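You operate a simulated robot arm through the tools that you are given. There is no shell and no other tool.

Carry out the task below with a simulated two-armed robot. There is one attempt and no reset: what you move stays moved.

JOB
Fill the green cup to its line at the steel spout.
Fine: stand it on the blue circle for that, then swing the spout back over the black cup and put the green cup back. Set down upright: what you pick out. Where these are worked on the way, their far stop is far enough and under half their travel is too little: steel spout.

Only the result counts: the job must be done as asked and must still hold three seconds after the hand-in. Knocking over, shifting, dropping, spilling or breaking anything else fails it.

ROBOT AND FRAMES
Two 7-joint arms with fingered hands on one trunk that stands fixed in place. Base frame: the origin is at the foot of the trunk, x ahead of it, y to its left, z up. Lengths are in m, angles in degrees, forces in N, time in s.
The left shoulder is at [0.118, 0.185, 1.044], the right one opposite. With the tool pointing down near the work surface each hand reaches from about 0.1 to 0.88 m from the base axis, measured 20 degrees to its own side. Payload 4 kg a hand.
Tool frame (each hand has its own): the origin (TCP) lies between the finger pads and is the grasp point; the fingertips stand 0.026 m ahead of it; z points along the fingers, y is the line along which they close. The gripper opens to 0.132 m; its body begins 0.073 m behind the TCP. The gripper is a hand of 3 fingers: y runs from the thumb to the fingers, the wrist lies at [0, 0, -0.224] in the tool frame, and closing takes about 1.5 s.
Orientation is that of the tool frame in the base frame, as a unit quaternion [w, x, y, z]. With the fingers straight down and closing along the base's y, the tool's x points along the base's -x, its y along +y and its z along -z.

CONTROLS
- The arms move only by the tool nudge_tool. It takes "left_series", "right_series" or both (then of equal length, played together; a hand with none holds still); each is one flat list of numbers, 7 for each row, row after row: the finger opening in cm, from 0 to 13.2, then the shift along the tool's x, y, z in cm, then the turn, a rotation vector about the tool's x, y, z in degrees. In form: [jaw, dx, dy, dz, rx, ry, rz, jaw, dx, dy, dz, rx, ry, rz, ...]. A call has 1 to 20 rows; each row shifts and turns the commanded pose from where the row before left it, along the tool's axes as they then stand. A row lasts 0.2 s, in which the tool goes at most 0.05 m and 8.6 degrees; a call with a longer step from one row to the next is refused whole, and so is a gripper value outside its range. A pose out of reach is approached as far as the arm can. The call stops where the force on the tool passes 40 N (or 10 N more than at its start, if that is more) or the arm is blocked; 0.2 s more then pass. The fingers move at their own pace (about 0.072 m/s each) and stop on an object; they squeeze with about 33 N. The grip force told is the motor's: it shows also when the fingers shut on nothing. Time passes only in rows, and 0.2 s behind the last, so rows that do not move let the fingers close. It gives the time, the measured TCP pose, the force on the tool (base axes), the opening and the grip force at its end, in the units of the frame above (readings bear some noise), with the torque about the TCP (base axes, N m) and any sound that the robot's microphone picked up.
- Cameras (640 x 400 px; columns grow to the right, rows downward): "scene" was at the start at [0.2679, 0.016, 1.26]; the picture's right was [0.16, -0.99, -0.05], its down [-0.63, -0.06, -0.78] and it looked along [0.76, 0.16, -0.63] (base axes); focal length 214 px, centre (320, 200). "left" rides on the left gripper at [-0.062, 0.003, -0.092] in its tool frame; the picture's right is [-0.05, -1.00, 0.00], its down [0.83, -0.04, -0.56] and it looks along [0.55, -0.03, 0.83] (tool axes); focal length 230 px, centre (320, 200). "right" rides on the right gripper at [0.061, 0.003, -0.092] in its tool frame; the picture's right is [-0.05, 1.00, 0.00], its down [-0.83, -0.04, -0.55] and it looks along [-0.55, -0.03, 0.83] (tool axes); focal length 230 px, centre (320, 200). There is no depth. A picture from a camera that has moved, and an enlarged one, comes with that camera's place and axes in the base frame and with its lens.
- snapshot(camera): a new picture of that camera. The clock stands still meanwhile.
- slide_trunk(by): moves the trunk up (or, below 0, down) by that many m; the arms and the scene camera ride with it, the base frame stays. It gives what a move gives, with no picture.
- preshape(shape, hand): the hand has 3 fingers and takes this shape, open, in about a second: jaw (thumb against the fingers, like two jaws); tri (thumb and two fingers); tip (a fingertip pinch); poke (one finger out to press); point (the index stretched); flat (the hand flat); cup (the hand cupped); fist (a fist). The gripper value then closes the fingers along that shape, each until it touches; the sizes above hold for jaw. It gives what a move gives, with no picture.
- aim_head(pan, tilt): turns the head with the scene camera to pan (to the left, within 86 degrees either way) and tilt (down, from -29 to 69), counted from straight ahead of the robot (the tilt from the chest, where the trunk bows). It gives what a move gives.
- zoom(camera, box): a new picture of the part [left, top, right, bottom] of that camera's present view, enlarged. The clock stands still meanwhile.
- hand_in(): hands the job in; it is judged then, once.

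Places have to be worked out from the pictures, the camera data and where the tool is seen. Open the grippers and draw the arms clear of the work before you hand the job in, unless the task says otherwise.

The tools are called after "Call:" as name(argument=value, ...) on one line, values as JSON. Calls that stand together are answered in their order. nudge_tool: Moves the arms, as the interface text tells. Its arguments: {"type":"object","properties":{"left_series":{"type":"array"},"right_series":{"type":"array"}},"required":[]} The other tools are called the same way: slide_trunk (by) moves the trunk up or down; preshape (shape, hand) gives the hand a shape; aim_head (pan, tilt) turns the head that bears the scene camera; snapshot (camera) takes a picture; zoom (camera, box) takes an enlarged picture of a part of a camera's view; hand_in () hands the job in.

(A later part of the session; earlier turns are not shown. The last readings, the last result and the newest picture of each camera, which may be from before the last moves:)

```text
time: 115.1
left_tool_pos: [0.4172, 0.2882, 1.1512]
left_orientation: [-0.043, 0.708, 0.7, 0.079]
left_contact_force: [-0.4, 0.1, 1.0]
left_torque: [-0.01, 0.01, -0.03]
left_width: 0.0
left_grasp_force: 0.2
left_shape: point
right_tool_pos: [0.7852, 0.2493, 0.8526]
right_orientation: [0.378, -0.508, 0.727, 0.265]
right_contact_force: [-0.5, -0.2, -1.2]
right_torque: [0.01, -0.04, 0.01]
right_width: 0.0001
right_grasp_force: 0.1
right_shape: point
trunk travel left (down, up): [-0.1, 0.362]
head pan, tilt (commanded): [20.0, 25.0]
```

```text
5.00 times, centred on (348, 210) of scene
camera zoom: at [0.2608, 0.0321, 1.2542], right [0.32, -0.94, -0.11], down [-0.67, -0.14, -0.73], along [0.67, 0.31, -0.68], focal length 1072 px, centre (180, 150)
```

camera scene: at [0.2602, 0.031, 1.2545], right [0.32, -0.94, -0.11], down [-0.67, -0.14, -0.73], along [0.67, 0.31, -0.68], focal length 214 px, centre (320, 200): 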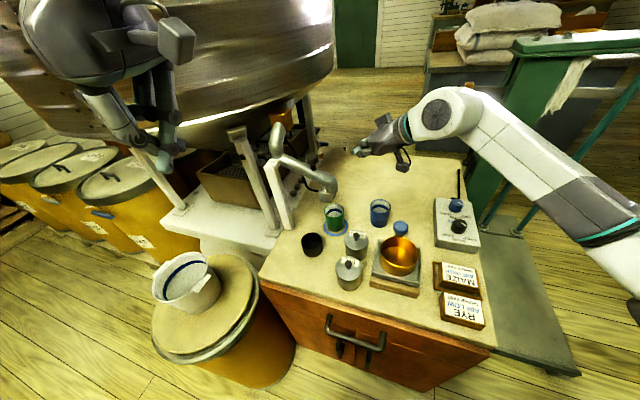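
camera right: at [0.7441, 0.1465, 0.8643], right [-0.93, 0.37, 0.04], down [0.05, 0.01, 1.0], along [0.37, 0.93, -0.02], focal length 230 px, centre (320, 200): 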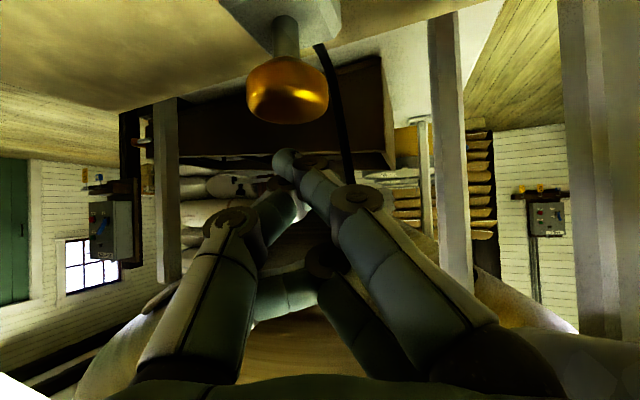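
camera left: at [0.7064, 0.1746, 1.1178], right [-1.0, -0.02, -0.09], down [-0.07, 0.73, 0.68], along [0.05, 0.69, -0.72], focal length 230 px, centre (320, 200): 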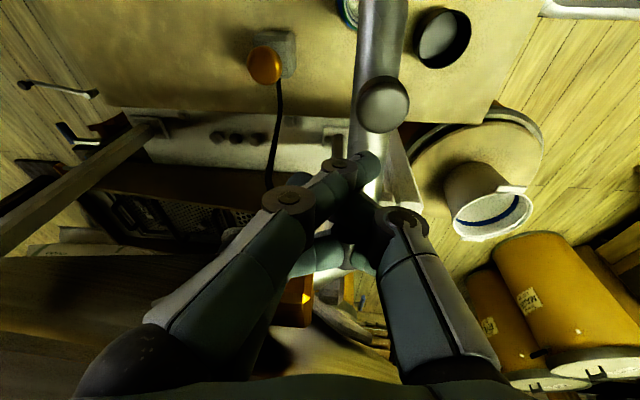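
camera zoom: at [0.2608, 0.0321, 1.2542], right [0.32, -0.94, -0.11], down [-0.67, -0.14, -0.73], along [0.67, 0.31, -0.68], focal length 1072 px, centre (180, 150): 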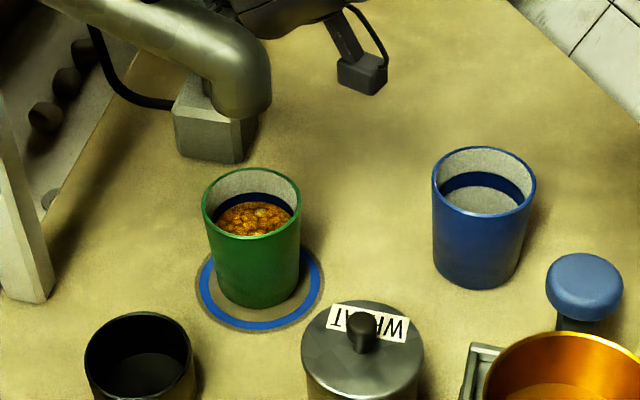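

Grain surface stands mid-line and the flow has stopped. The right hand is already on the far side of the spout, so I use it to push the spout back toward the black cup: first I pull back to just right of the spout tip.

Call:
nudge_tool(right_series=[0, 0.1, 0.42, -2.1, 0, 0, 0, 0, 0.1, 0.41, -2.1, 0, 0, 0, 0, 0, 0, 0, 0, 0, 0])

Call:
zoom(camera="scene", box=[270, 140, 398, 220])

Call:
snapshot(camera="right")

Call:
snapshot(camera="left")

```text
time: 115.9
left_tool_pos: [0.4171, 0.2896, 1.1512]
left_orientation: [-0.043, 0.708, 0.7, 0.079]
left_contact_force: [-0.4, -0.3, 0.9]
left_torque: [-0.01, 0.01, -0.01]
left_width: 0.0
left_grasp_force: 0.1
left_shape: point
right_tool_pos: [0.7626, 0.2189, 0.8758]
right_orientation: [0.378, -0.509, 0.727, 0.265]
right_contact_force: [-0.2, -0.5, -0.8]
right_torque: [0.02, -0.01, -0.03]
right_width: 0.0001
right_grasp_force: 0.1
right_shape: point
trunk travel left (down, up): [-0.1, 0.362]
head pan, tilt (commanded): [20.0, 25.0]
```

```text
5.00 times, centred on (334, 180) of scene
camera zoom: at [0.2606, 0.0324, 1.2543], right [0.32, -0.94, -0.11], down [-0.67, -0.15, -0.73], along [0.67, 0.31, -0.68], focal length 1072 px, centre (250, 300)
```

zoom: 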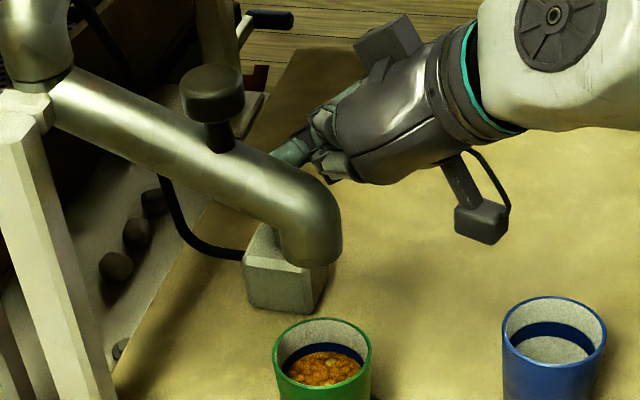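

```text
taken
camera right: at [0.7243, 0.1161, 0.8778], right [-0.93, 0.37, 0.04], down [0.05, 0.01, 1.0], along [0.37, 0.93, -0.02], focal length 230 px, centre (320, 200)
```

right: 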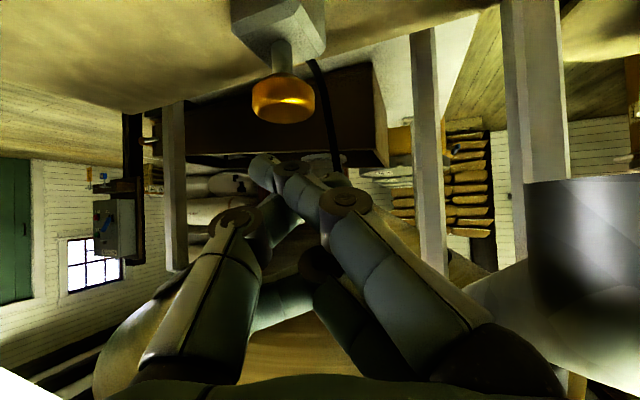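

```text
taken
camera left: at [0.4146, 0.2129, 1.2317], right [-1.0, -0.03, -0.06], down [-0.07, 0.72, 0.69], along [0.02, 0.69, -0.72], focal length 230 px, centre (320, 200)
```

left: 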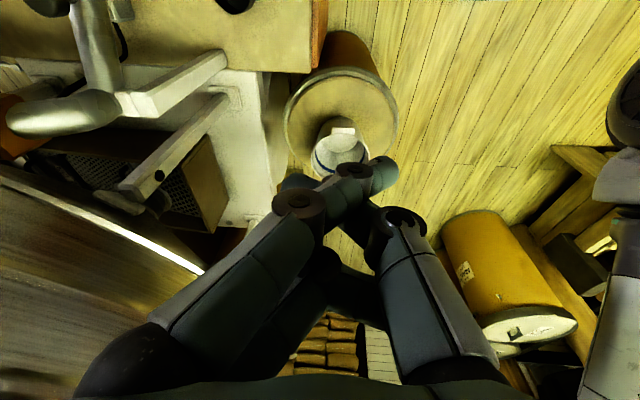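

The spout tip is ~2.5 cm left of the finger bases. I push in −x slowly and watch force and spout.

Call:
nudge_tool(right_series=[0, 0.2, 0.94, -0.28, 0, 0, 0, 0, 0.2, 0.94, -0.28, 0, 0, 0, 0, 0.2, 0.94, -0.28, 0, 0, 0, 0, 0.16, 0.75, -0.23, 0, 0, 0, 0, 0, 0, 0, 0, 0, 0])

Call:
zoom(camera="scene", box=[254, 140, 414, 240])

Call:
snapshot(camera="right")

```text
time: 117.1
left_tool_pos: [0.4173, 0.2881, 1.1506]
left_orientation: [-0.041, 0.708, 0.7, 0.08]
left_contact_force: [0.9, 0.2, 0.8]
left_torque: [0.02, 0.02, 0.02]
left_width: 0.0003
left_grasp_force: 0.1
left_shape: point
right_tool_pos: [0.7262, 0.2183, 0.876]
right_orientation: [0.378, -0.508, 0.727, 0.265]
right_contact_force: [0.2, 0.1, 0.0]
right_torque: [0.0, 0.03, 0.0]
right_width: 0.0
right_grasp_force: 0.1
right_shape: point
trunk travel left (down, up): [-0.1, 0.362]
head pan, tilt (commanded): [20.0, 25.0]
```

```text
4.00 times, centred on (334, 190) of scene
camera zoom: at [0.2606, 0.032, 1.2543], right [0.32, -0.94, -0.11], down [-0.67, -0.14, -0.73], along [0.67, 0.31, -0.68], focal length 858 px, centre (264, 240)
```

zoom: 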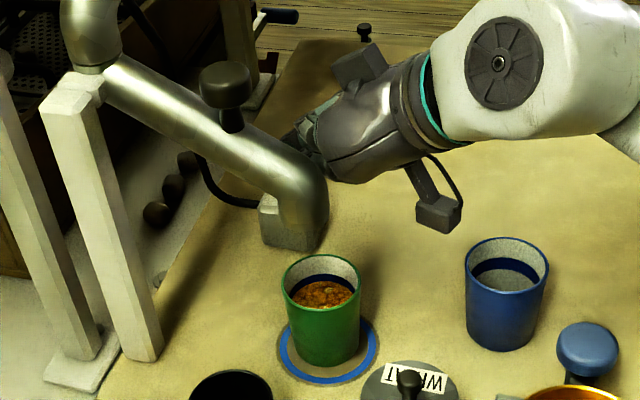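

```text
taken
camera right: at [0.6862, 0.1157, 0.8779], right [-0.93, 0.37, 0.04], down [0.05, 0.01, 1.0], along [0.37, 0.93, -0.02], focal length 230 px, centre (320, 200)
```

right: 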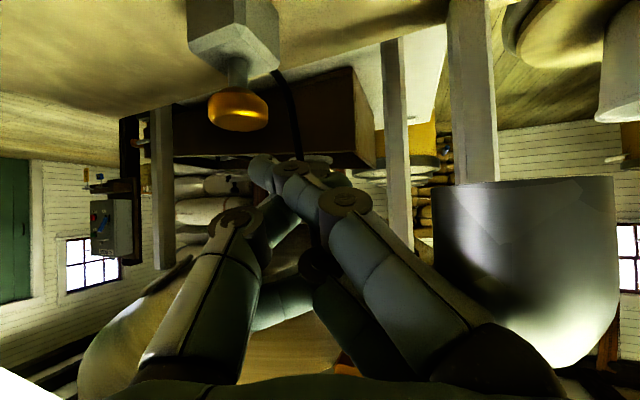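

The spout is moving back with the hand at negligible force. I continue pushing along its arc.

Call:
nudge_tool(right_series=[0, 0.06, 0.99, -0.09, 0, 0, 0, 0, 0.06, 0.99, -0.09, 0, 0, 0, 0, 0.06, 0.99, -0.09, 0, 0, 0, 0, 0, 0, 0, 0, 0, 0])

Call:
zoom(camera="scene", box=[254, 140, 414, 240])

Call:
snapshot(camera="right")

```text
time: 118.1
left_tool_pos: [0.4178, 0.2887, 1.1515]
left_orientation: [-0.042, 0.708, 0.701, 0.08]
left_contact_force: [0.9, 0.8, 1.0]
left_torque: [-0.03, -0.03, 0.01]
left_width: 0.0
left_grasp_force: 0.2
left_shape: point
right_tool_pos: [0.6971, 0.2236, 0.8749]
right_orientation: [0.378, -0.509, 0.727, 0.265]
right_contact_force: [-0.4, 0.3, 0.1]
right_torque: [0.0, -0.02, 0.01]
right_width: 0.0001
right_grasp_force: 0.0
right_shape: point
trunk travel left (down, up): [-0.1, 0.362]
head pan, tilt (commanded): [20.0, 25.0]
```

```text
4.00 times, centred on (334, 190) of scene
camera zoom: at [0.2606, 0.032, 1.2543], right [0.32, -0.94, -0.11], down [-0.67, -0.14, -0.73], along [0.67, 0.31, -0.68], focal length 858 px, centre (264, 240)
```

zoom: 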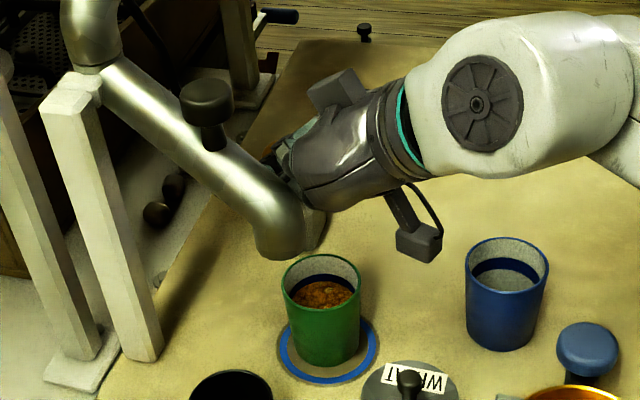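

```text
taken
camera right: at [0.6575, 0.1225, 0.8779], right [-0.93, 0.37, 0.04], down [0.05, 0.01, 1.0], along [0.37, 0.93, -0.02], focal length 230 px, centre (320, 200)
```

right: 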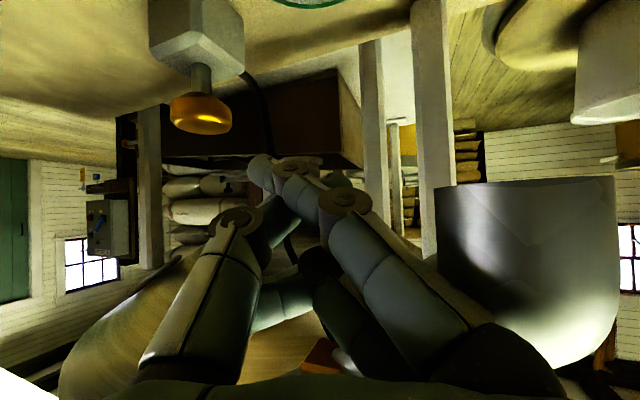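

It follows smoothly. I continue along the arc.

Call:
nudge_tool(right_series=[0, -0.02, 0.99, 0.03, 0, 0, 0, 0, -0.02, 0.99, 0.03, 0, 0, 0, 0, -0.05, 0.99, 0.08, 0, 0, 0, 0, 0, 0, 0, 0, 0, 0])

Call:
zoom(camera="scene", box=[254, 140, 414, 240])

Call:
snapshot(camera="right")

```text
time: 119.1
left_tool_pos: [0.4175, 0.289, 1.1516]
left_orientation: [-0.043, 0.708, 0.7, 0.08]
left_contact_force: [0.2, 0.0, -1.2]
left_torque: [0.01, -0.01, 0.0]
left_width: 0.0001
left_grasp_force: 0.1
left_shape: point
right_tool_pos: [0.6698, 0.2364, 0.8752]
right_orientation: [0.378, -0.508, 0.727, 0.265]
right_contact_force: [0.0, -0.3, 0.4]
right_torque: [0.01, -0.01, 0.01]
right_width: 0.0
right_grasp_force: 0.1
right_shape: point
trunk travel left (down, up): [-0.1, 0.362]
head pan, tilt (commanded): [20.0, 25.0]
```

```text
4.00 times, centred on (334, 190) of scene
camera zoom: at [0.2606, 0.032, 1.2543], right [0.32, -0.94, -0.11], down [-0.67, -0.14, -0.73], along [0.67, 0.31, -0.68], focal length 858 px, centre (264, 240)
```

zoom: 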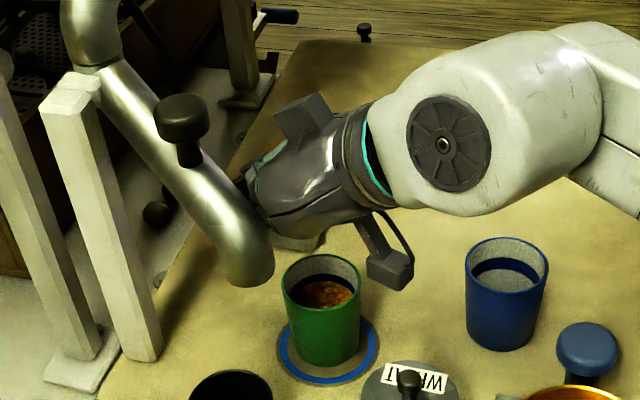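

```text
taken
camera right: at [0.6303, 0.1346, 0.8778], right [-0.93, 0.37, 0.04], down [0.05, 0.01, 1.0], along [0.37, 0.93, -0.02], focal length 230 px, centre (320, 200)
```

right: 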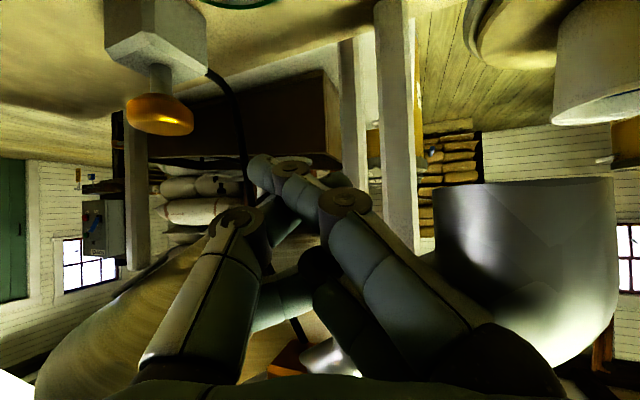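

Continuing the arc; about 3–4 cm remain.

Call:
nudge_tool(right_series=[0, -0.1, 0.98, 0.14, 0, 0, 0, 0, -0.16, 0.96, 0.23, 0, 0, 0, 0, 0, 0, 0, 0, 0, 0])

Call:
zoom(camera="scene", box=[254, 140, 414, 240])

```text
time: 119.9
left_tool_pos: [0.4154, 0.2886, 1.1515]
left_orientation: [-0.043, 0.709, 0.699, 0.08]
left_contact_force: [-0.9, -0.3, -0.8]
left_torque: [-0.01, -0.03, 0.02]
left_width: 0.0
left_grasp_force: 0.0
left_shape: point
right_tool_pos: [0.6538, 0.2489, 0.8758]
right_orientation: [0.379, -0.507, 0.727, 0.265]
right_contact_force: [1.1, -0.2, -0.1]
right_torque: [-0.05, -0.03, -0.01]
right_width: 0.0
right_grasp_force: 0.0
right_shape: point
trunk travel left (down, up): [-0.1, 0.362]
head pan, tilt (commanded): [20.0, 25.0]
```

```text
4.00 times, centred on (334, 190) of scene
camera zoom: at [0.2605, 0.0319, 1.2543], right [0.32, -0.94, -0.11], down [-0.67, -0.14, -0.73], along [0.67, 0.31, -0.68], focal length 858 px, centre (264, 240)
```

zoom: 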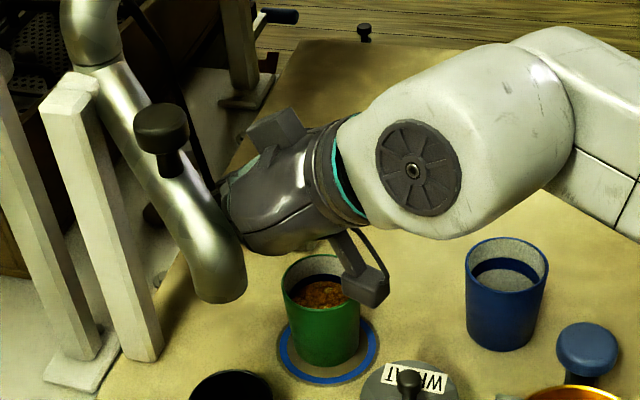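

About 1.2 cm remain to the rest position. I push in two smaller rows and watch for the stop.

Call:
nudge_tool(right_series=[0, -0.14, 0.65, 0.2, 0, 0, 0, 0, -0.14, 0.65, 0.2, 0, 0, 0, 0, 0, 0, 0, 0, 0, 0])

Call:
zoom(camera="scene", box=[254, 140, 414, 240])

```text
time: 120.7
left_tool_pos: [0.4164, 0.2885, 1.1495]
left_orientation: [-0.043, 0.709, 0.699, 0.08]
left_contact_force: [-0.6, -1.2, 0.4]
left_torque: [0.02, -0.01, -0.02]
left_width: 0.0001
left_grasp_force: 0.0
left_shape: point
right_tool_pos: [0.643, 0.2555, 0.8756]
right_orientation: [0.379, -0.508, 0.726, 0.265]
right_contact_force: [3.5, -2.1, 0.6]
right_torque: [0.08, 0.13, 0.22]
right_width: 0.0001
right_grasp_force: 0.0
right_shape: point
trunk travel left (down, up): [-0.1, 0.362]
head pan, tilt (commanded): [20.0, 25.0]
```

```text
4.00 times, centred on (334, 190) of scene
camera zoom: at [0.2608, 0.0316, 1.2543], right [0.32, -0.94, -0.11], down [-0.67, -0.14, -0.73], along [0.67, 0.31, -0.68], focal length 858 px, centre (264, 240)
```

zoom: 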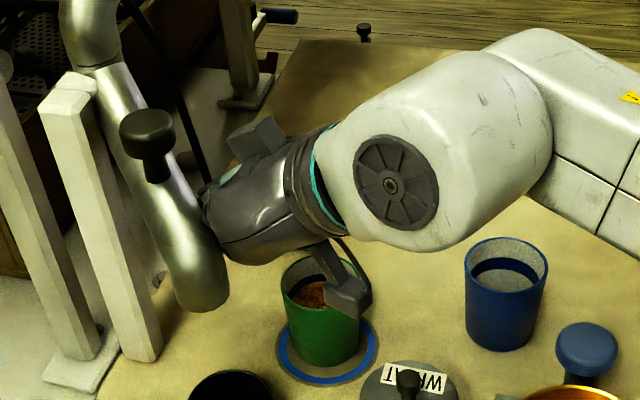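

The spout is at its rest position (matches the initial picture), with contact force rising. One small extra push to confirm the stop.

Call:
nudge_tool(right_series=[0, -0.08, 0.37, 0.12, 0, 0, 0, 0, 0, 0, 0, 0, 0, 0])

Call:
zoom(camera="scene", box=[254, 140, 414, 240])

```text
time: 121.3
left_tool_pos: [0.4188, 0.2863, 1.1522]
left_orientation: [-0.043, 0.709, 0.7, 0.079]
left_contact_force: [0.6, 0.3, -0.5]
left_torque: [0.0, 0.02, -0.01]
left_width: 0.0
left_grasp_force: 0.1
left_shape: point
right_tool_pos: [0.6444, 0.2562, 0.8753]
right_orientation: [0.379, -0.506, 0.728, 0.265]
right_contact_force: [13.9, -12.6, 3.7]
right_torque: [0.26, 0.66, 1.05]
right_width: 0.0
right_grasp_force: 0.0
right_shape: point
trunk travel left (down, up): [-0.1, 0.362]
head pan, tilt (commanded): [20.0, 25.0]
```

```text
4.00 times, centred on (334, 190) of scene
camera zoom: at [0.2621, 0.03, 1.2541], right [0.32, -0.94, -0.11], down [-0.67, -0.14, -0.73], along [0.67, 0.31, -0.68], focal length 858 px, centre (264, 240)
```

zoom: 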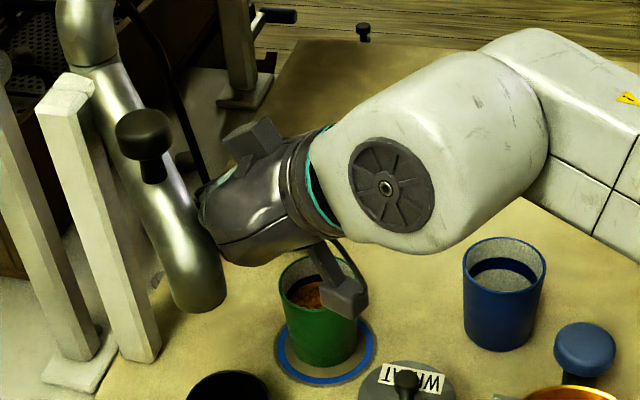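

The stop is felt (19 N). I retreat the right hand sideways away from the spout, then back and up along its axis.

Call:
nudge_tool(right_series=[0, 0, -0.5, 0, 0, 0, 0, 0, 0, -1.5, -0.5, 0, 0, 0, 0, 0, -2, -2, 0, 0, 0, 0, 0, -1, -4, 0, 0, 0, 0, 0, 0, -4, 0, 0, 0, 0, 0, 0, -4, 0, 0, 0, 0, 0, 0, -4, 0, 0, 0, 0, 0, 0, 0, 0, 0, 0])

Call:
zoom(camera="scene", box=[254, 150, 414, 250])

Call:
snapshot(camera="scene")

```text
time: 123.1
left_tool_pos: [0.4165, 0.2884, 1.1499]
left_orientation: [-0.043, 0.709, 0.7, 0.079]
left_contact_force: [-0.7, 0.3, 0.2]
left_torque: [-0.02, 0.02, 0.01]
left_width: 0.0
left_grasp_force: 0.0
left_shape: point
right_tool_pos: [0.6355, 0.0997, 0.9808]
right_orientation: [0.378, -0.508, 0.727, 0.265]
right_contact_force: [-0.1, 0.0, 0.2]
right_torque: [0.02, 0.03, -0.01]
right_width: 0.0
right_grasp_force: 0.1
right_shape: point
trunk travel left (down, up): [-0.1, 0.362]
head pan, tilt (commanded): [20.0, 25.0]
```

```text
4.00 times, centred on (334, 200) of scene
camera zoom: at [0.2609, 0.0326, 1.2541], right [0.32, -0.94, -0.11], down [-0.67, -0.15, -0.73], along [0.67, 0.31, -0.68], focal length 858 px, centre (264, 200)
```

zoom: 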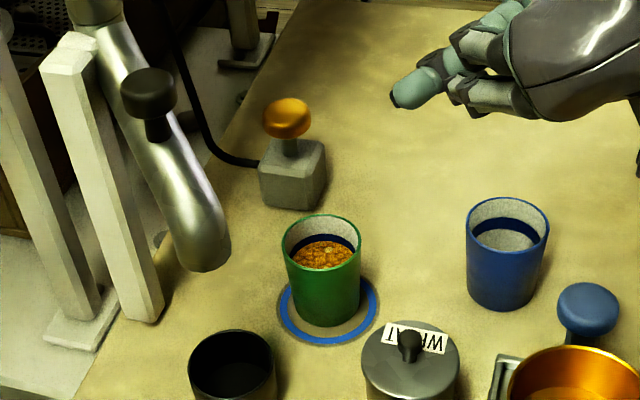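

```text
taken
camera scene: at [0.2609, 0.0326, 1.2541], right [0.32, -0.94, -0.11], down [-0.67, -0.15, -0.73], along [0.67, 0.31, -0.68], focal length 214 px, centre (320, 200)
```

scene: 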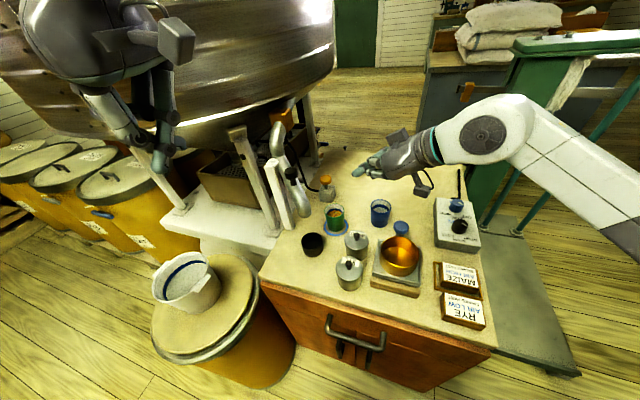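

The spout is back exactly where it began, over the black cup. I check the grain level once more.

Call:
zoom(camera="scene", box=[316, 195, 364, 225])

Call:
zoom(camera="scene", box=[294, 220, 342, 250])

```text
13.33 times, centred on (340, 210) of scene
camera zoom: at [0.2609, 0.0326, 1.2541], right [0.32, -0.94, -0.11], down [-0.67, -0.15, -0.73], along [0.67, 0.31, -0.68], focal length 2860 px, centre (53, 67)
```

zoom: 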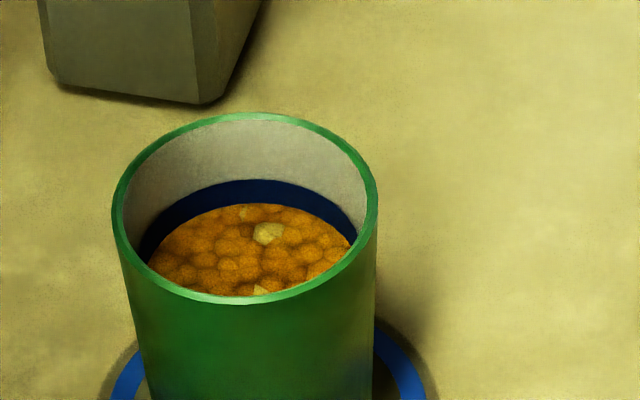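

```text
13.33 times, centred on (318, 235) of scene
camera zoom: at [0.2609, 0.0326, 1.2541], right [0.32, -0.94, -0.11], down [-0.67, -0.15, -0.73], along [0.67, 0.31, -0.68], focal length 2860 px, centre (347, -267)
```

zoom: 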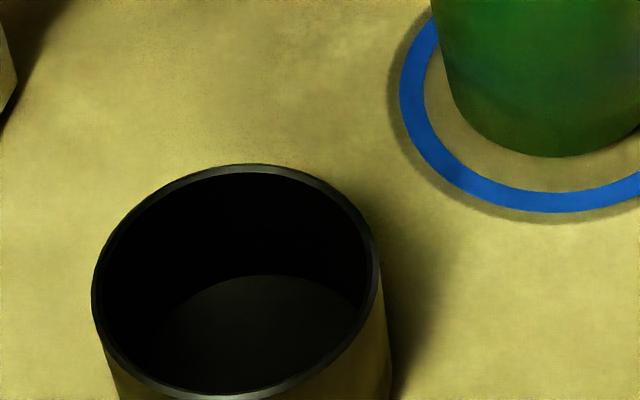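

The level sits in the line band. Now I bring the right hand back to the right, reshape it to jaw and turn it tool-down for regrasping the cup.

Call:
nudge_tool(right_series=[0, 0.64, -1.46, -3.24, 0, 0, 0, 0, 0.64, -1.46, -3.24, 0, 0, 0, 0, 0.64, -1.46, -3.24, 0, 0, 0, 0, 0.64, -1.46, -3.24, 0, 0, 0, 0, 0.64, -1.46, -3.24, 0, 0, 0, 0, 0.64, -1.46, -3.24, 0, 0, 0])

Call:
preshape(shape="jaw", hand="right")

Call:
nudge_tool(right_series=[8.2, 0, 0, 0, 0, 7.86, 0, 8.2, 0, 0, 0, 0, 7.86, 0, 8.2, 0, 0, 0, 0, 7.86, 0, 8.2, 0, 0, 0, 0, 7.86, 0, 8.2, 0, 0, 0, 0, 7.86, 0, 8.2, 0, 0, 0, 0, 7.86, 0, 8.2, 0, 0, 0, 0, 7.86, 0, 8.2, 0, 0, 0, 0, 0, -6, 8.2, 0, 0, 0, 0, 0, -6, 8.2, 0, 0, 0, 0, 0, -6, 8.2, 0, 0, 0, 0, 0, 0])

Call:
snapshot(camera="right")

```text
time: 124.5
left_tool_pos: [0.4157, 0.2882, 1.1511]
left_orientation: [-0.043, 0.708, 0.701, 0.08]
left_contact_force: [-0.2, -0.3, -0.1]
left_torque: [0.01, -0.02, 0.01]
left_width: 0.0002
left_grasp_force: 0.0
left_shape: point
right_tool_pos: [0.6546, -0.1013, 1.0616]
right_orientation: [0.378, -0.509, 0.726, 0.265]
right_contact_force: [0.5, -0.9, 1.0]
right_torque: [0.01, 0.01, -0.01]
right_width: 0.0
right_grasp_force: 0.1
right_shape: point
trunk travel left (down, up): [-0.1, 0.362]
head pan, tilt (commanded): [20.0, 25.0]
```

```text
time: 125.4
left_tool_pos: [0.4166, 0.288, 1.1519]
left_orientation: [-0.042, 0.708, 0.7, 0.079]
left_contact_force: [-0.1, 0.3, -0.1]
left_torque: [-0.02, 0.03, 0.02]
left_width: 0.0
left_grasp_force: 0.2
left_shape: point
right_tool_pos: [0.6552, -0.1018, 1.0605]
right_orientation: [0.377, -0.509, 0.727, 0.265]
right_contact_force: [-0.6, -0.4, -0.2]
right_torque: [-0.01, 0.0, 0.02]
right_width: 0.0948
right_grasp_force: 0.1
right_shape: jaw
trunk travel left (down, up): [-0.1, 0.362]
head pan, tilt (commanded): [20.0, 25.0]
```

```text
time: 127.8
left_tool_pos: [0.4164, 0.2887, 1.1523]
left_orientation: [-0.043, 0.708, 0.7, 0.079]
left_contact_force: [-0.1, -0.1, -0.6]
left_torque: [0.01, 0.02, 0.0]
left_width: 0.0
left_grasp_force: 0.1
left_shape: point
right_tool_pos: [0.6553, -0.1007, 1.0607]
right_orientation: [0.0, -0.695, 0.719, 0.0]
right_contact_force: [0.5, -0.2, -0.1]
right_torque: [0.0, 0.04, -0.02]
right_width: 0.029
right_grasp_force: 0.0
right_shape: jaw
trunk travel left (down, up): [-0.1, 0.362]
head pan, tilt (commanded): [20.0, 25.0]
```

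```text
taken
camera right: at [0.6514, -0.1612, 1.1538], right [-1.0, 0.09, 0.0], down [0.07, 0.83, 0.56], along [0.05, 0.55, -0.83], focal length 230 px, centre (320, 200)
```

right: 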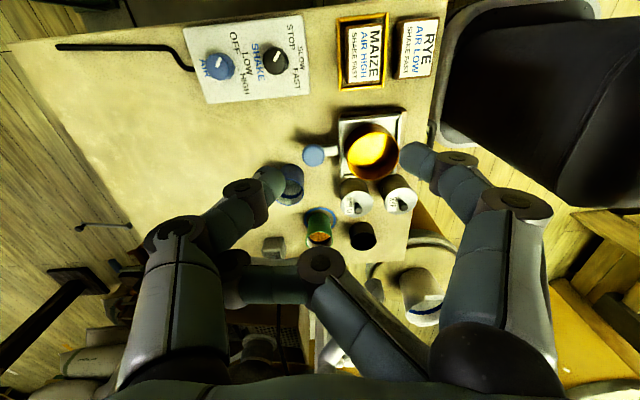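

The middle finger is caught across the thumb after the shape change. I open fully to free it.

Call:
nudge_tool(right_series=[13.2, 0, 0, 0, 0, 0, 0, 13.2, 0, 0, 0, 0, 0, 0, 13.2, 0, 0, 0, 0, 0, 0, 13.2, 0, 0, 0, 0, 0, 0, 13.2, 0, 0, 0, 0, 0, 0, 13.2, 0, 0, 0, 0, 0, 0])

Call:
snapshot(camera="right")

```text
time: 129.2
left_tool_pos: [0.4171, 0.2891, 1.1508]
left_orientation: [-0.042, 0.709, 0.7, 0.079]
left_contact_force: [-0.2, -0.2, -0.2]
left_torque: [-0.04, 0.0, 0.01]
left_width: 0.0
left_grasp_force: 0.1
left_shape: point
right_tool_pos: [0.6556, -0.1012, 1.0622]
right_orientation: [0.001, -0.695, 0.719, 0.001]
right_contact_force: [-0.3, 0.8, 0.4]
right_torque: [-0.01, 0.02, 0.0]
right_width: 0.0948
right_grasp_force: 0.1
right_shape: jaw
trunk travel left (down, up): [-0.1, 0.362]
head pan, tilt (commanded): [20.0, 25.0]
```

```text
taken
camera right: at [0.6512, -0.1612, 1.1539], right [-1.0, 0.09, 0.0], down [0.07, 0.83, 0.56], along [0.05, 0.55, -0.83], focal length 230 px, centre (320, 200)
```

right: 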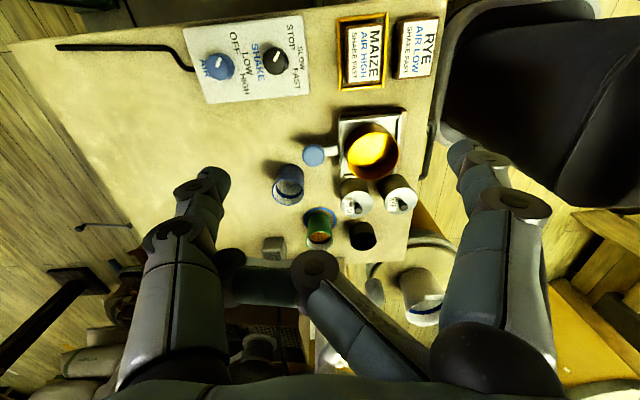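

The middle finger is still hooked on the thumb. I try the flat shape to straighten everything, then jaw again.

Call:
preshape(shape="flat", hand="right")

Call:
snapshot(camera="right")

```text
time: 130.1
left_tool_pos: [0.4174, 0.2893, 1.1509]
left_orientation: [-0.042, 0.708, 0.7, 0.08]
left_contact_force: [-0.7, 0.3, 0.3]
left_torque: [-0.02, 0.02, 0.03]
left_width: 0.0001
left_grasp_force: 0.0
left_shape: point
right_tool_pos: [0.6559, -0.0999, 1.0626]
right_orientation: [0.0, -0.695, 0.719, 0.0]
right_contact_force: [-0.2, 0.5, 0.6]
right_torque: [0.0, 0.02, 0.03]
right_width: 0.0005
right_grasp_force: 0.1
right_shape: flat
trunk travel left (down, up): [-0.1, 0.362]
head pan, tilt (commanded): [20.0, 25.0]
```

```text
taken
camera right: at [0.6513, -0.1612, 1.1539], right [-1.0, 0.09, 0.0], down [0.07, 0.83, 0.56], along [0.05, 0.55, -0.83], focal length 230 px, centre (320, 200)
```

right: 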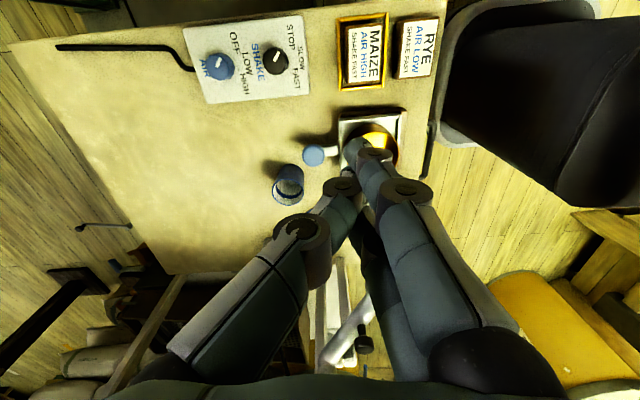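

Fingers are free and extended now. I switch back to jaw.

Call:
preshape(shape="jaw", hand="right")

Call:
snapshot(camera="right")

```text
time: 131.0
left_tool_pos: [0.416, 0.2884, 1.151]
left_orientation: [-0.042, 0.708, 0.7, 0.08]
left_contact_force: [-0.3, -0.1, 0.0]
left_torque: [0.02, -0.01, 0.0]
left_width: 0.0001
left_grasp_force: 0.1
left_shape: point
right_tool_pos: [0.6549, -0.1006, 1.0616]
right_orientation: [0.0, -0.695, 0.719, 0.0]
right_contact_force: [0.6, 0.4, -0.2]
right_torque: [-0.02, 0.0, -0.01]
right_width: 0.132
right_grasp_force: 0.0
right_shape: jaw
trunk travel left (down, up): [-0.1, 0.362]
head pan, tilt (commanded): [20.0, 25.0]
```

```text
taken
camera right: at [0.6512, -0.1612, 1.1539], right [-1.0, 0.09, 0.0], down [0.07, 0.83, 0.56], along [0.05, 0.55, -0.83], focal length 230 px, centre (320, 200)
```

right: 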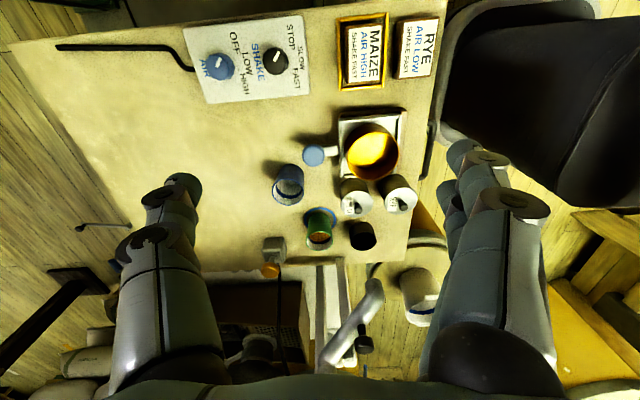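

The jaw is clean again. I tilt 3.5° as before and carry the open hand toward the cup, first to about (0.68, 0.12, 0.92).

Call:
nudge_tool(right_series=[8.6, 0, 0, 0, 2.84, -2.05, 0, 8.6, -3.59, -0.17, 2.5, 0, 0, 0, 8.6, -3.59, -0.17, 2.5, 0, 0, 0, 8.6, -3.59, -0.17, 2.5, 0, 0, 0, 8.6, -3.59, -0.17, 2.5, 0, 0, 0, 8.6, -3.59, -0.17, 2.5, 0, 0, 0, 8.6, -3.59, -0.17, 2.5, 0, 0, 0, 8.6, 0, 0, 0, 0, 0, 0])

Call:
snapshot(camera="right")

Call:
zoom(camera="scene", box=[254, 130, 446, 250])

```text
time: 132.8
left_tool_pos: [0.4159, 0.2878, 1.152]
left_orientation: [-0.043, 0.709, 0.7, 0.081]
left_contact_force: [-1.0, 0.3, -0.5]
left_torque: [-0.01, -0.02, 0.0]
left_width: 0.0
left_grasp_force: 0.1
left_shape: point
right_tool_pos: [0.6819, 0.1168, 0.9211]
right_orientation: [0.03, -0.694, 0.72, -0.005]
right_contact_force: [0.2, 0.0, 0.2]
right_torque: [-0.01, -0.01, 0.05]
right_width: 0.0866
right_grasp_force: 0.1
right_shape: jaw
trunk travel left (down, up): [-0.1, 0.362]
head pan, tilt (commanded): [20.0, 25.0]
```

```text
taken
camera right: at [0.6721, 0.054, 1.0097], right [-0.99, 0.09, -0.05], down [0.04, 0.81, 0.59], along [0.09, 0.58, -0.81], focal length 230 px, centre (320, 200)
```

right: 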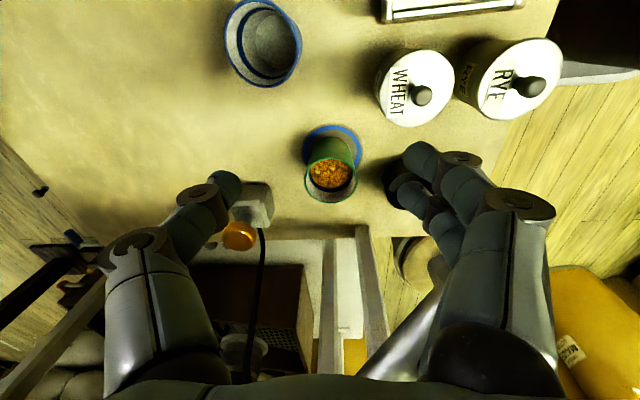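

```text
3.33 times, centred on (350, 190) of scene
camera zoom: at [0.2603, 0.0309, 1.2545], right [0.32, -0.94, -0.11], down [-0.67, -0.14, -0.73], along [0.67, 0.31, -0.68], focal length 715 px, centre (220, 233)
```

zoom: 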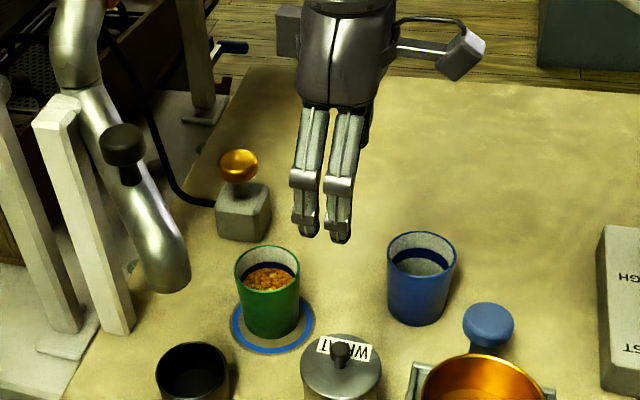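

The cup rim is seen centred near (0.682, 0.185). I move over it to z≈0.862.

Call:
nudge_tool(right_series=[8.6, -2.2, 0.16, 2.05, 0, 0, 0, 8.6, -2.2, 0.16, 2.05, 0, 0, 0, 8.6, -2.2, 0.16, 2.05, 0, 0, 0, 8.6, 0, 0, 0, 0, 0, 0])

Call:
snapshot(camera="right")

Call:
zoom(camera="scene", box=[254, 130, 446, 250])

```text
time: 133.8
left_tool_pos: [0.4164, 0.2874, 1.1515]
left_orientation: [-0.043, 0.709, 0.7, 0.08]
left_contact_force: [-0.6, 0.0, 0.2]
left_torque: [0.01, 0.02, 0.0]
left_width: 0.0
left_grasp_force: 0.1
left_shape: point
right_tool_pos: [0.6827, 0.1854, 0.8614]
right_orientation: [0.03, -0.694, 0.719, -0.005]
right_contact_force: [-0.8, 0.5, -0.4]
right_torque: [0.0, -0.02, 0.02]
right_width: 0.0862
right_grasp_force: 0.0
right_shape: jaw
trunk travel left (down, up): [-0.1, 0.362]
head pan, tilt (commanded): [20.0, 25.0]
```

```text
taken
camera right: at [0.6734, 0.1226, 0.9501], right [-0.99, 0.09, -0.05], down [0.04, 0.81, 0.59], along [0.09, 0.58, -0.81], focal length 230 px, centre (320, 200)
```

right: 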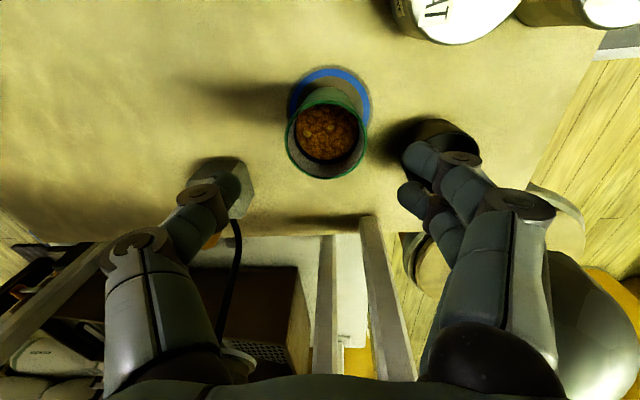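

```text
3.33 times, centred on (350, 190) of scene
camera zoom: at [0.2606, 0.0311, 1.2544], right [0.32, -0.94, -0.11], down [-0.67, -0.14, -0.73], along [0.67, 0.31, -0.68], focal length 715 px, centre (220, 233)
```

zoom: 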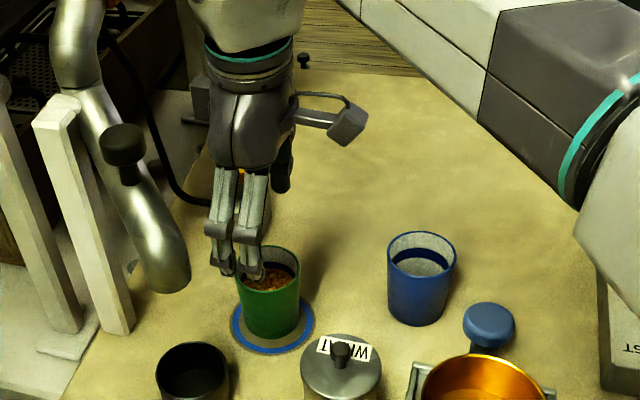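

Centred above the cup. I lower straight down to the grasp height (z≈0.777).

Call:
nudge_tool(right_series=[8.6, 0.076, 0.1, 2.1, 0, 0, 0, 8.6, 0.076, 0.1, 2.1, 0, 0, 0, 8.6, 0.076, 0.1, 2.1, 0, 0, 0, 8.6, 0.076, 0.1, 2.1, 0, 0, 0, 8.6, 0, 0, 0, 0, 0, 0])

Call:
snapshot(camera="right")

Call:
zoom(camera="scene", box=[254, 150, 414, 250])

```text
time: 135.0
left_tool_pos: [0.4165, 0.2885, 1.1514]
left_orientation: [-0.043, 0.708, 0.701, 0.079]
left_contact_force: [-0.2, -0.1, 0.2]
left_torque: [-0.01, 0.0, 0.02]
left_width: 0.0001
left_grasp_force: 0.0
left_shape: point
right_tool_pos: [0.6807, 0.1871, 0.777]
right_orientation: [0.031, -0.694, 0.72, -0.006]
right_contact_force: [0.0, 0.2, 1.5]
right_torque: [0.0, 0.04, -0.03]
right_width: 0.0864
right_grasp_force: 0.1
right_shape: jaw
trunk travel left (down, up): [-0.1, 0.362]
head pan, tilt (commanded): [20.0, 25.0]
```

```text
taken
camera right: at [0.6723, 0.1238, 0.8665], right [-0.99, 0.09, -0.05], down [0.04, 0.81, 0.59], along [0.09, 0.58, -0.81], focal length 230 px, centre (320, 200)
```

right: 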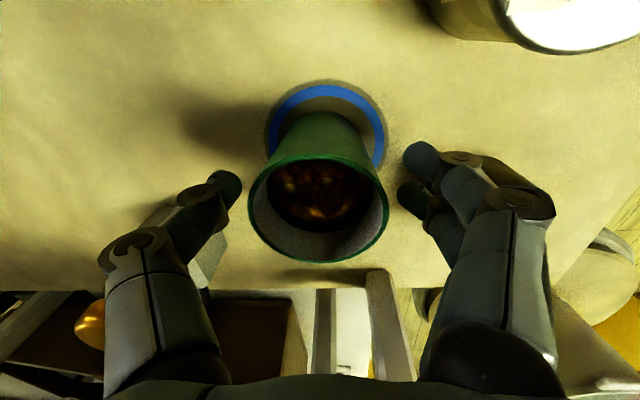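

```text
4.00 times, centred on (334, 200) of scene
camera zoom: at [0.2601, 0.0321, 1.2545], right [0.32, -0.94, -0.11], down [-0.67, -0.14, -0.73], along [0.67, 0.31, -0.68], focal length 858 px, centre (264, 200)
```

zoom: 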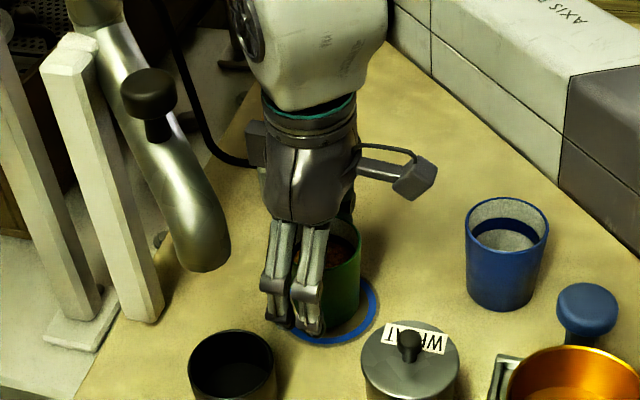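

The cup is centred in the open hand. I close on it.

Call:
nudge_tool(right_series=[4, 0, 0, 0, 0, 0, 0, 4, 0, 0, 0, 0, 0, 0, 4, 0, 0, 0, 0, 0, 0, 4, 0, 0, 0, 0, 0, 0, 4, 0, 0, 0, 0, 0, 0, 4, 0, 0, 0, 0, 0, 0])

Call:
snapshot(camera="right")

```text
time: 136.4
left_tool_pos: [0.4182, 0.2877, 1.1507]
left_orientation: [-0.042, 0.708, 0.7, 0.079]
left_contact_force: [-0.7, -0.4, 0.2]
left_torque: [0.03, 0.01, 0.0]
left_width: 0.0001
left_grasp_force: 0.0
left_shape: point
right_tool_pos: [0.6814, 0.1872, 0.7776]
right_orientation: [0.03, -0.694, 0.719, -0.006]
right_contact_force: [-0.3, 0.0, 0.8]
right_torque: [-0.01, -0.01, -0.01]
right_width: 0.0451
right_grasp_force: 32.8
right_shape: jaw
trunk travel left (down, up): [-0.1, 0.362]
head pan, tilt (commanded): [20.0, 25.0]
```

```text
taken
camera right: at [0.6725, 0.1239, 0.8663], right [-0.99, 0.09, -0.05], down [0.04, 0.81, 0.59], along [0.09, 0.58, -0.81], focal length 230 px, centre (320, 200)
```

right: 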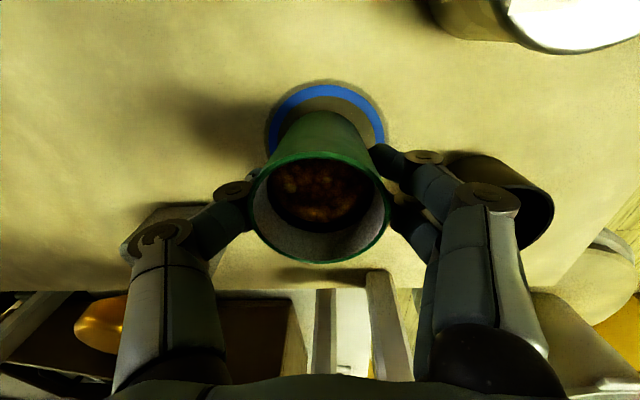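

Gripped at 33 N. I lift the filled cup gently straight up, then back away from the spout.

Call:
nudge_tool(right_series=[4, -0.02, -0.03, -0.6, 0, 0, 0, 4, -0.05, -0.07, -1.4, 0, 0, 0, 4, -0.07, -0.1, -2, 0, 0, 0, 4, -0.07, -0.1, -2, 0, 0, 0, 4, 0.8, -0.2, -1.6, 0, 0, 0, 4, 1.5, -0.4, -1.6, 0, 0, 0, 4, 1.5, -0.4, -1.6, 0, 0, 0, 4, 1.5, -0.4, -1.6, 0, 0, 0, 4, 1.5, -0.4, -1, 0, 0, 0, 4, 0.8, -0.2, 0, 0, 0, 0, 4, 0, 0, 0, 0, 0, 0])

Call:
zoom(camera="scene", box=[254, 130, 446, 250])

Call:
snapshot(camera="right")

```text
time: 138.8
left_tool_pos: [0.417, 0.2893, 1.1515]
left_orientation: [-0.042, 0.708, 0.7, 0.08]
left_contact_force: [0.7, -0.3, 0.3]
left_torque: [0.0, -0.05, -0.02]
left_width: 0.0002
left_grasp_force: 0.0
left_shape: point
right_tool_pos: [0.6946, 0.1083, 0.9084]
right_orientation: [0.03, -0.695, 0.719, -0.006]
right_contact_force: [0.1, 0.0, -0.9]
right_torque: [0.0, 0.01, 0.02]
right_width: 0.0452
right_grasp_force: 32.9
right_shape: jaw
trunk travel left (down, up): [-0.1, 0.362]
head pan, tilt (commanded): [20.0, 25.0]
```

```text
3.33 times, centred on (350, 190) of scene
camera zoom: at [0.2605, 0.0322, 1.2543], right [0.32, -0.94, -0.11], down [-0.67, -0.14, -0.73], along [0.67, 0.31, -0.68], focal length 715 px, centre (220, 233)
```

zoom: 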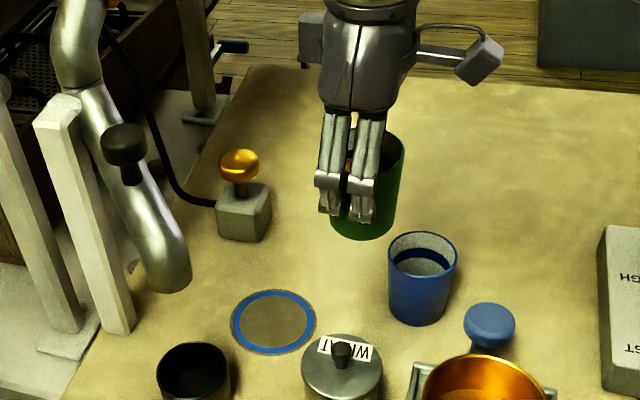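

```text
taken
camera right: at [0.6859, 0.044, 0.9985], right [-1.0, 0.09, -0.05], down [0.04, 0.81, 0.59], along [0.09, 0.58, -0.81], focal length 230 px, centre (320, 200)
```

right: 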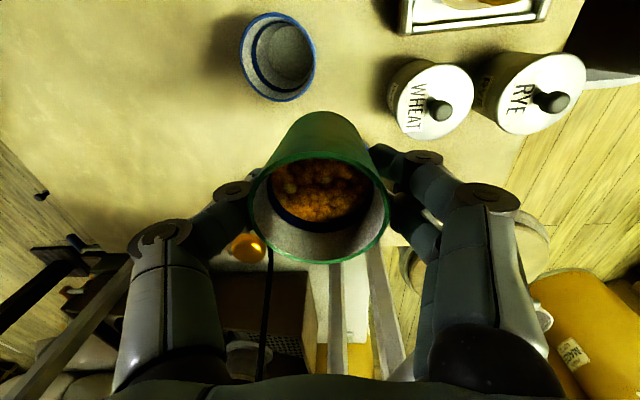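

No spill; circle and table are clean. Keeping the same hand tilt (so the cup stays upright), I carry it over its original place and then yaw about the vertical to the original grasp direction.

Call:
nudge_tool(right_series=[4, 1.2, -0.3, -0.34, 0, 0, 0, 4, 2.38, -0.61, -0.34, 0, 0, 0, 4, 2.38, -0.61, -0.34, 0, 0, 0, 4, 2.38, -0.61, -0.34, 0, 0, 0, 4, 2.38, -0.61, -0.34, 0, 0, 0, 4, 2.38, -0.61, -0.34, 0, 0, 0, 4, 1.18, -0.31, 0, 0, 0, 0, 4, 0, 0, 0, -0.27, -0.365, -7.47, 4, 0, 0, 0, -0.27, -0.365, -7.47, 4, 0, 0, 0, -0.27, -0.365, -7.47, 4, 0, 0, 0, -0.27, -0.365, -7.47, 4, 0, 0, 0, -0.27, -0.365, -7.47, 4, 0, 0, 0, 0, 0, 0])

Call:
aim_head(pan=10, tilt=25)

Call:
zoom(camera="scene", box=[280, 120, 440, 220])

Call:
snapshot(camera="right")

```text
time: 141.6
left_tool_pos: [0.4171, 0.2894, 1.1516]
left_orientation: [-0.042, 0.708, 0.701, 0.08]
left_contact_force: [-0.7, -0.6, 0.1]
left_torque: [0.01, -0.04, 0.01]
left_width: 0.0001
left_grasp_force: 0.0
left_shape: point
right_tool_pos: [0.7254, -0.0361, 0.9256]
right_orientation: [-0.029, 0.888, -0.458, -0.005]
right_contact_force: [0.0, -0.1, -1.4]
right_torque: [-0.01, -0.02, -0.02]
right_width: 0.0451
right_grasp_force: 32.7
right_shape: jaw
trunk travel left (down, up): [-0.1, 0.362]
head pan, tilt (commanded): [20.0, 25.0]
```

```text
time: 142.4
left_tool_pos: [0.4178, 0.2887, 1.1501]
left_orientation: [-0.042, 0.708, 0.7, 0.079]
left_contact_force: [0.0, -0.2, -0.3]
left_torque: [0.02, -0.02, 0.01]
left_width: 0.0003
left_grasp_force: 0.1
left_shape: point
right_tool_pos: [0.7254, -0.0364, 0.9256]
right_orientation: [-0.03, 0.888, -0.458, -0.005]
right_contact_force: [0.6, 0.0, -0.8]
right_torque: [-0.02, 0.01, 0.03]
right_width: 0.0454
right_grasp_force: 33.2
right_shape: jaw
trunk travel left (down, up): [-0.1, 0.362]
head pan, tilt (commanded): [10.0, 25.0]
```

```text
4.00 times, centred on (360, 170) of scene
camera zoom: at [0.2646, 0.0165, 1.253], right [0.17, -0.98, -0.06], down [-0.69, -0.07, -0.72], along [0.71, 0.16, -0.69], focal length 858 px, centre (160, 320)
```

zoom: 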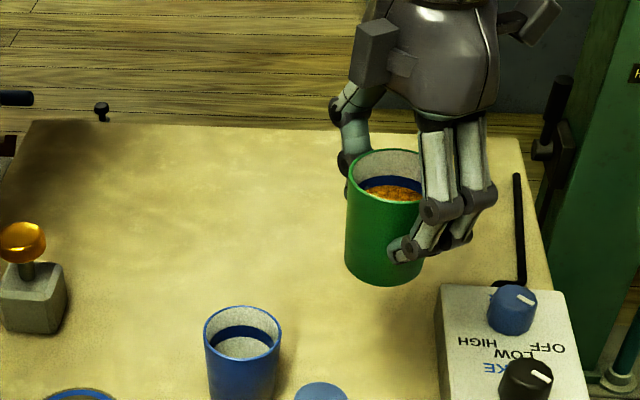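

```text
taken
camera right: at [0.7581, -0.0928, 1.0153], right [-0.84, -0.54, -0.05], down [-0.46, 0.67, 0.59], along [-0.28, 0.52, -0.81], focal length 230 px, centre (320, 200)
```

right: 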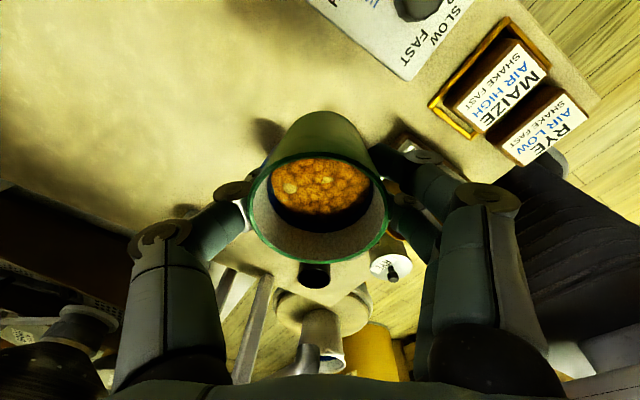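

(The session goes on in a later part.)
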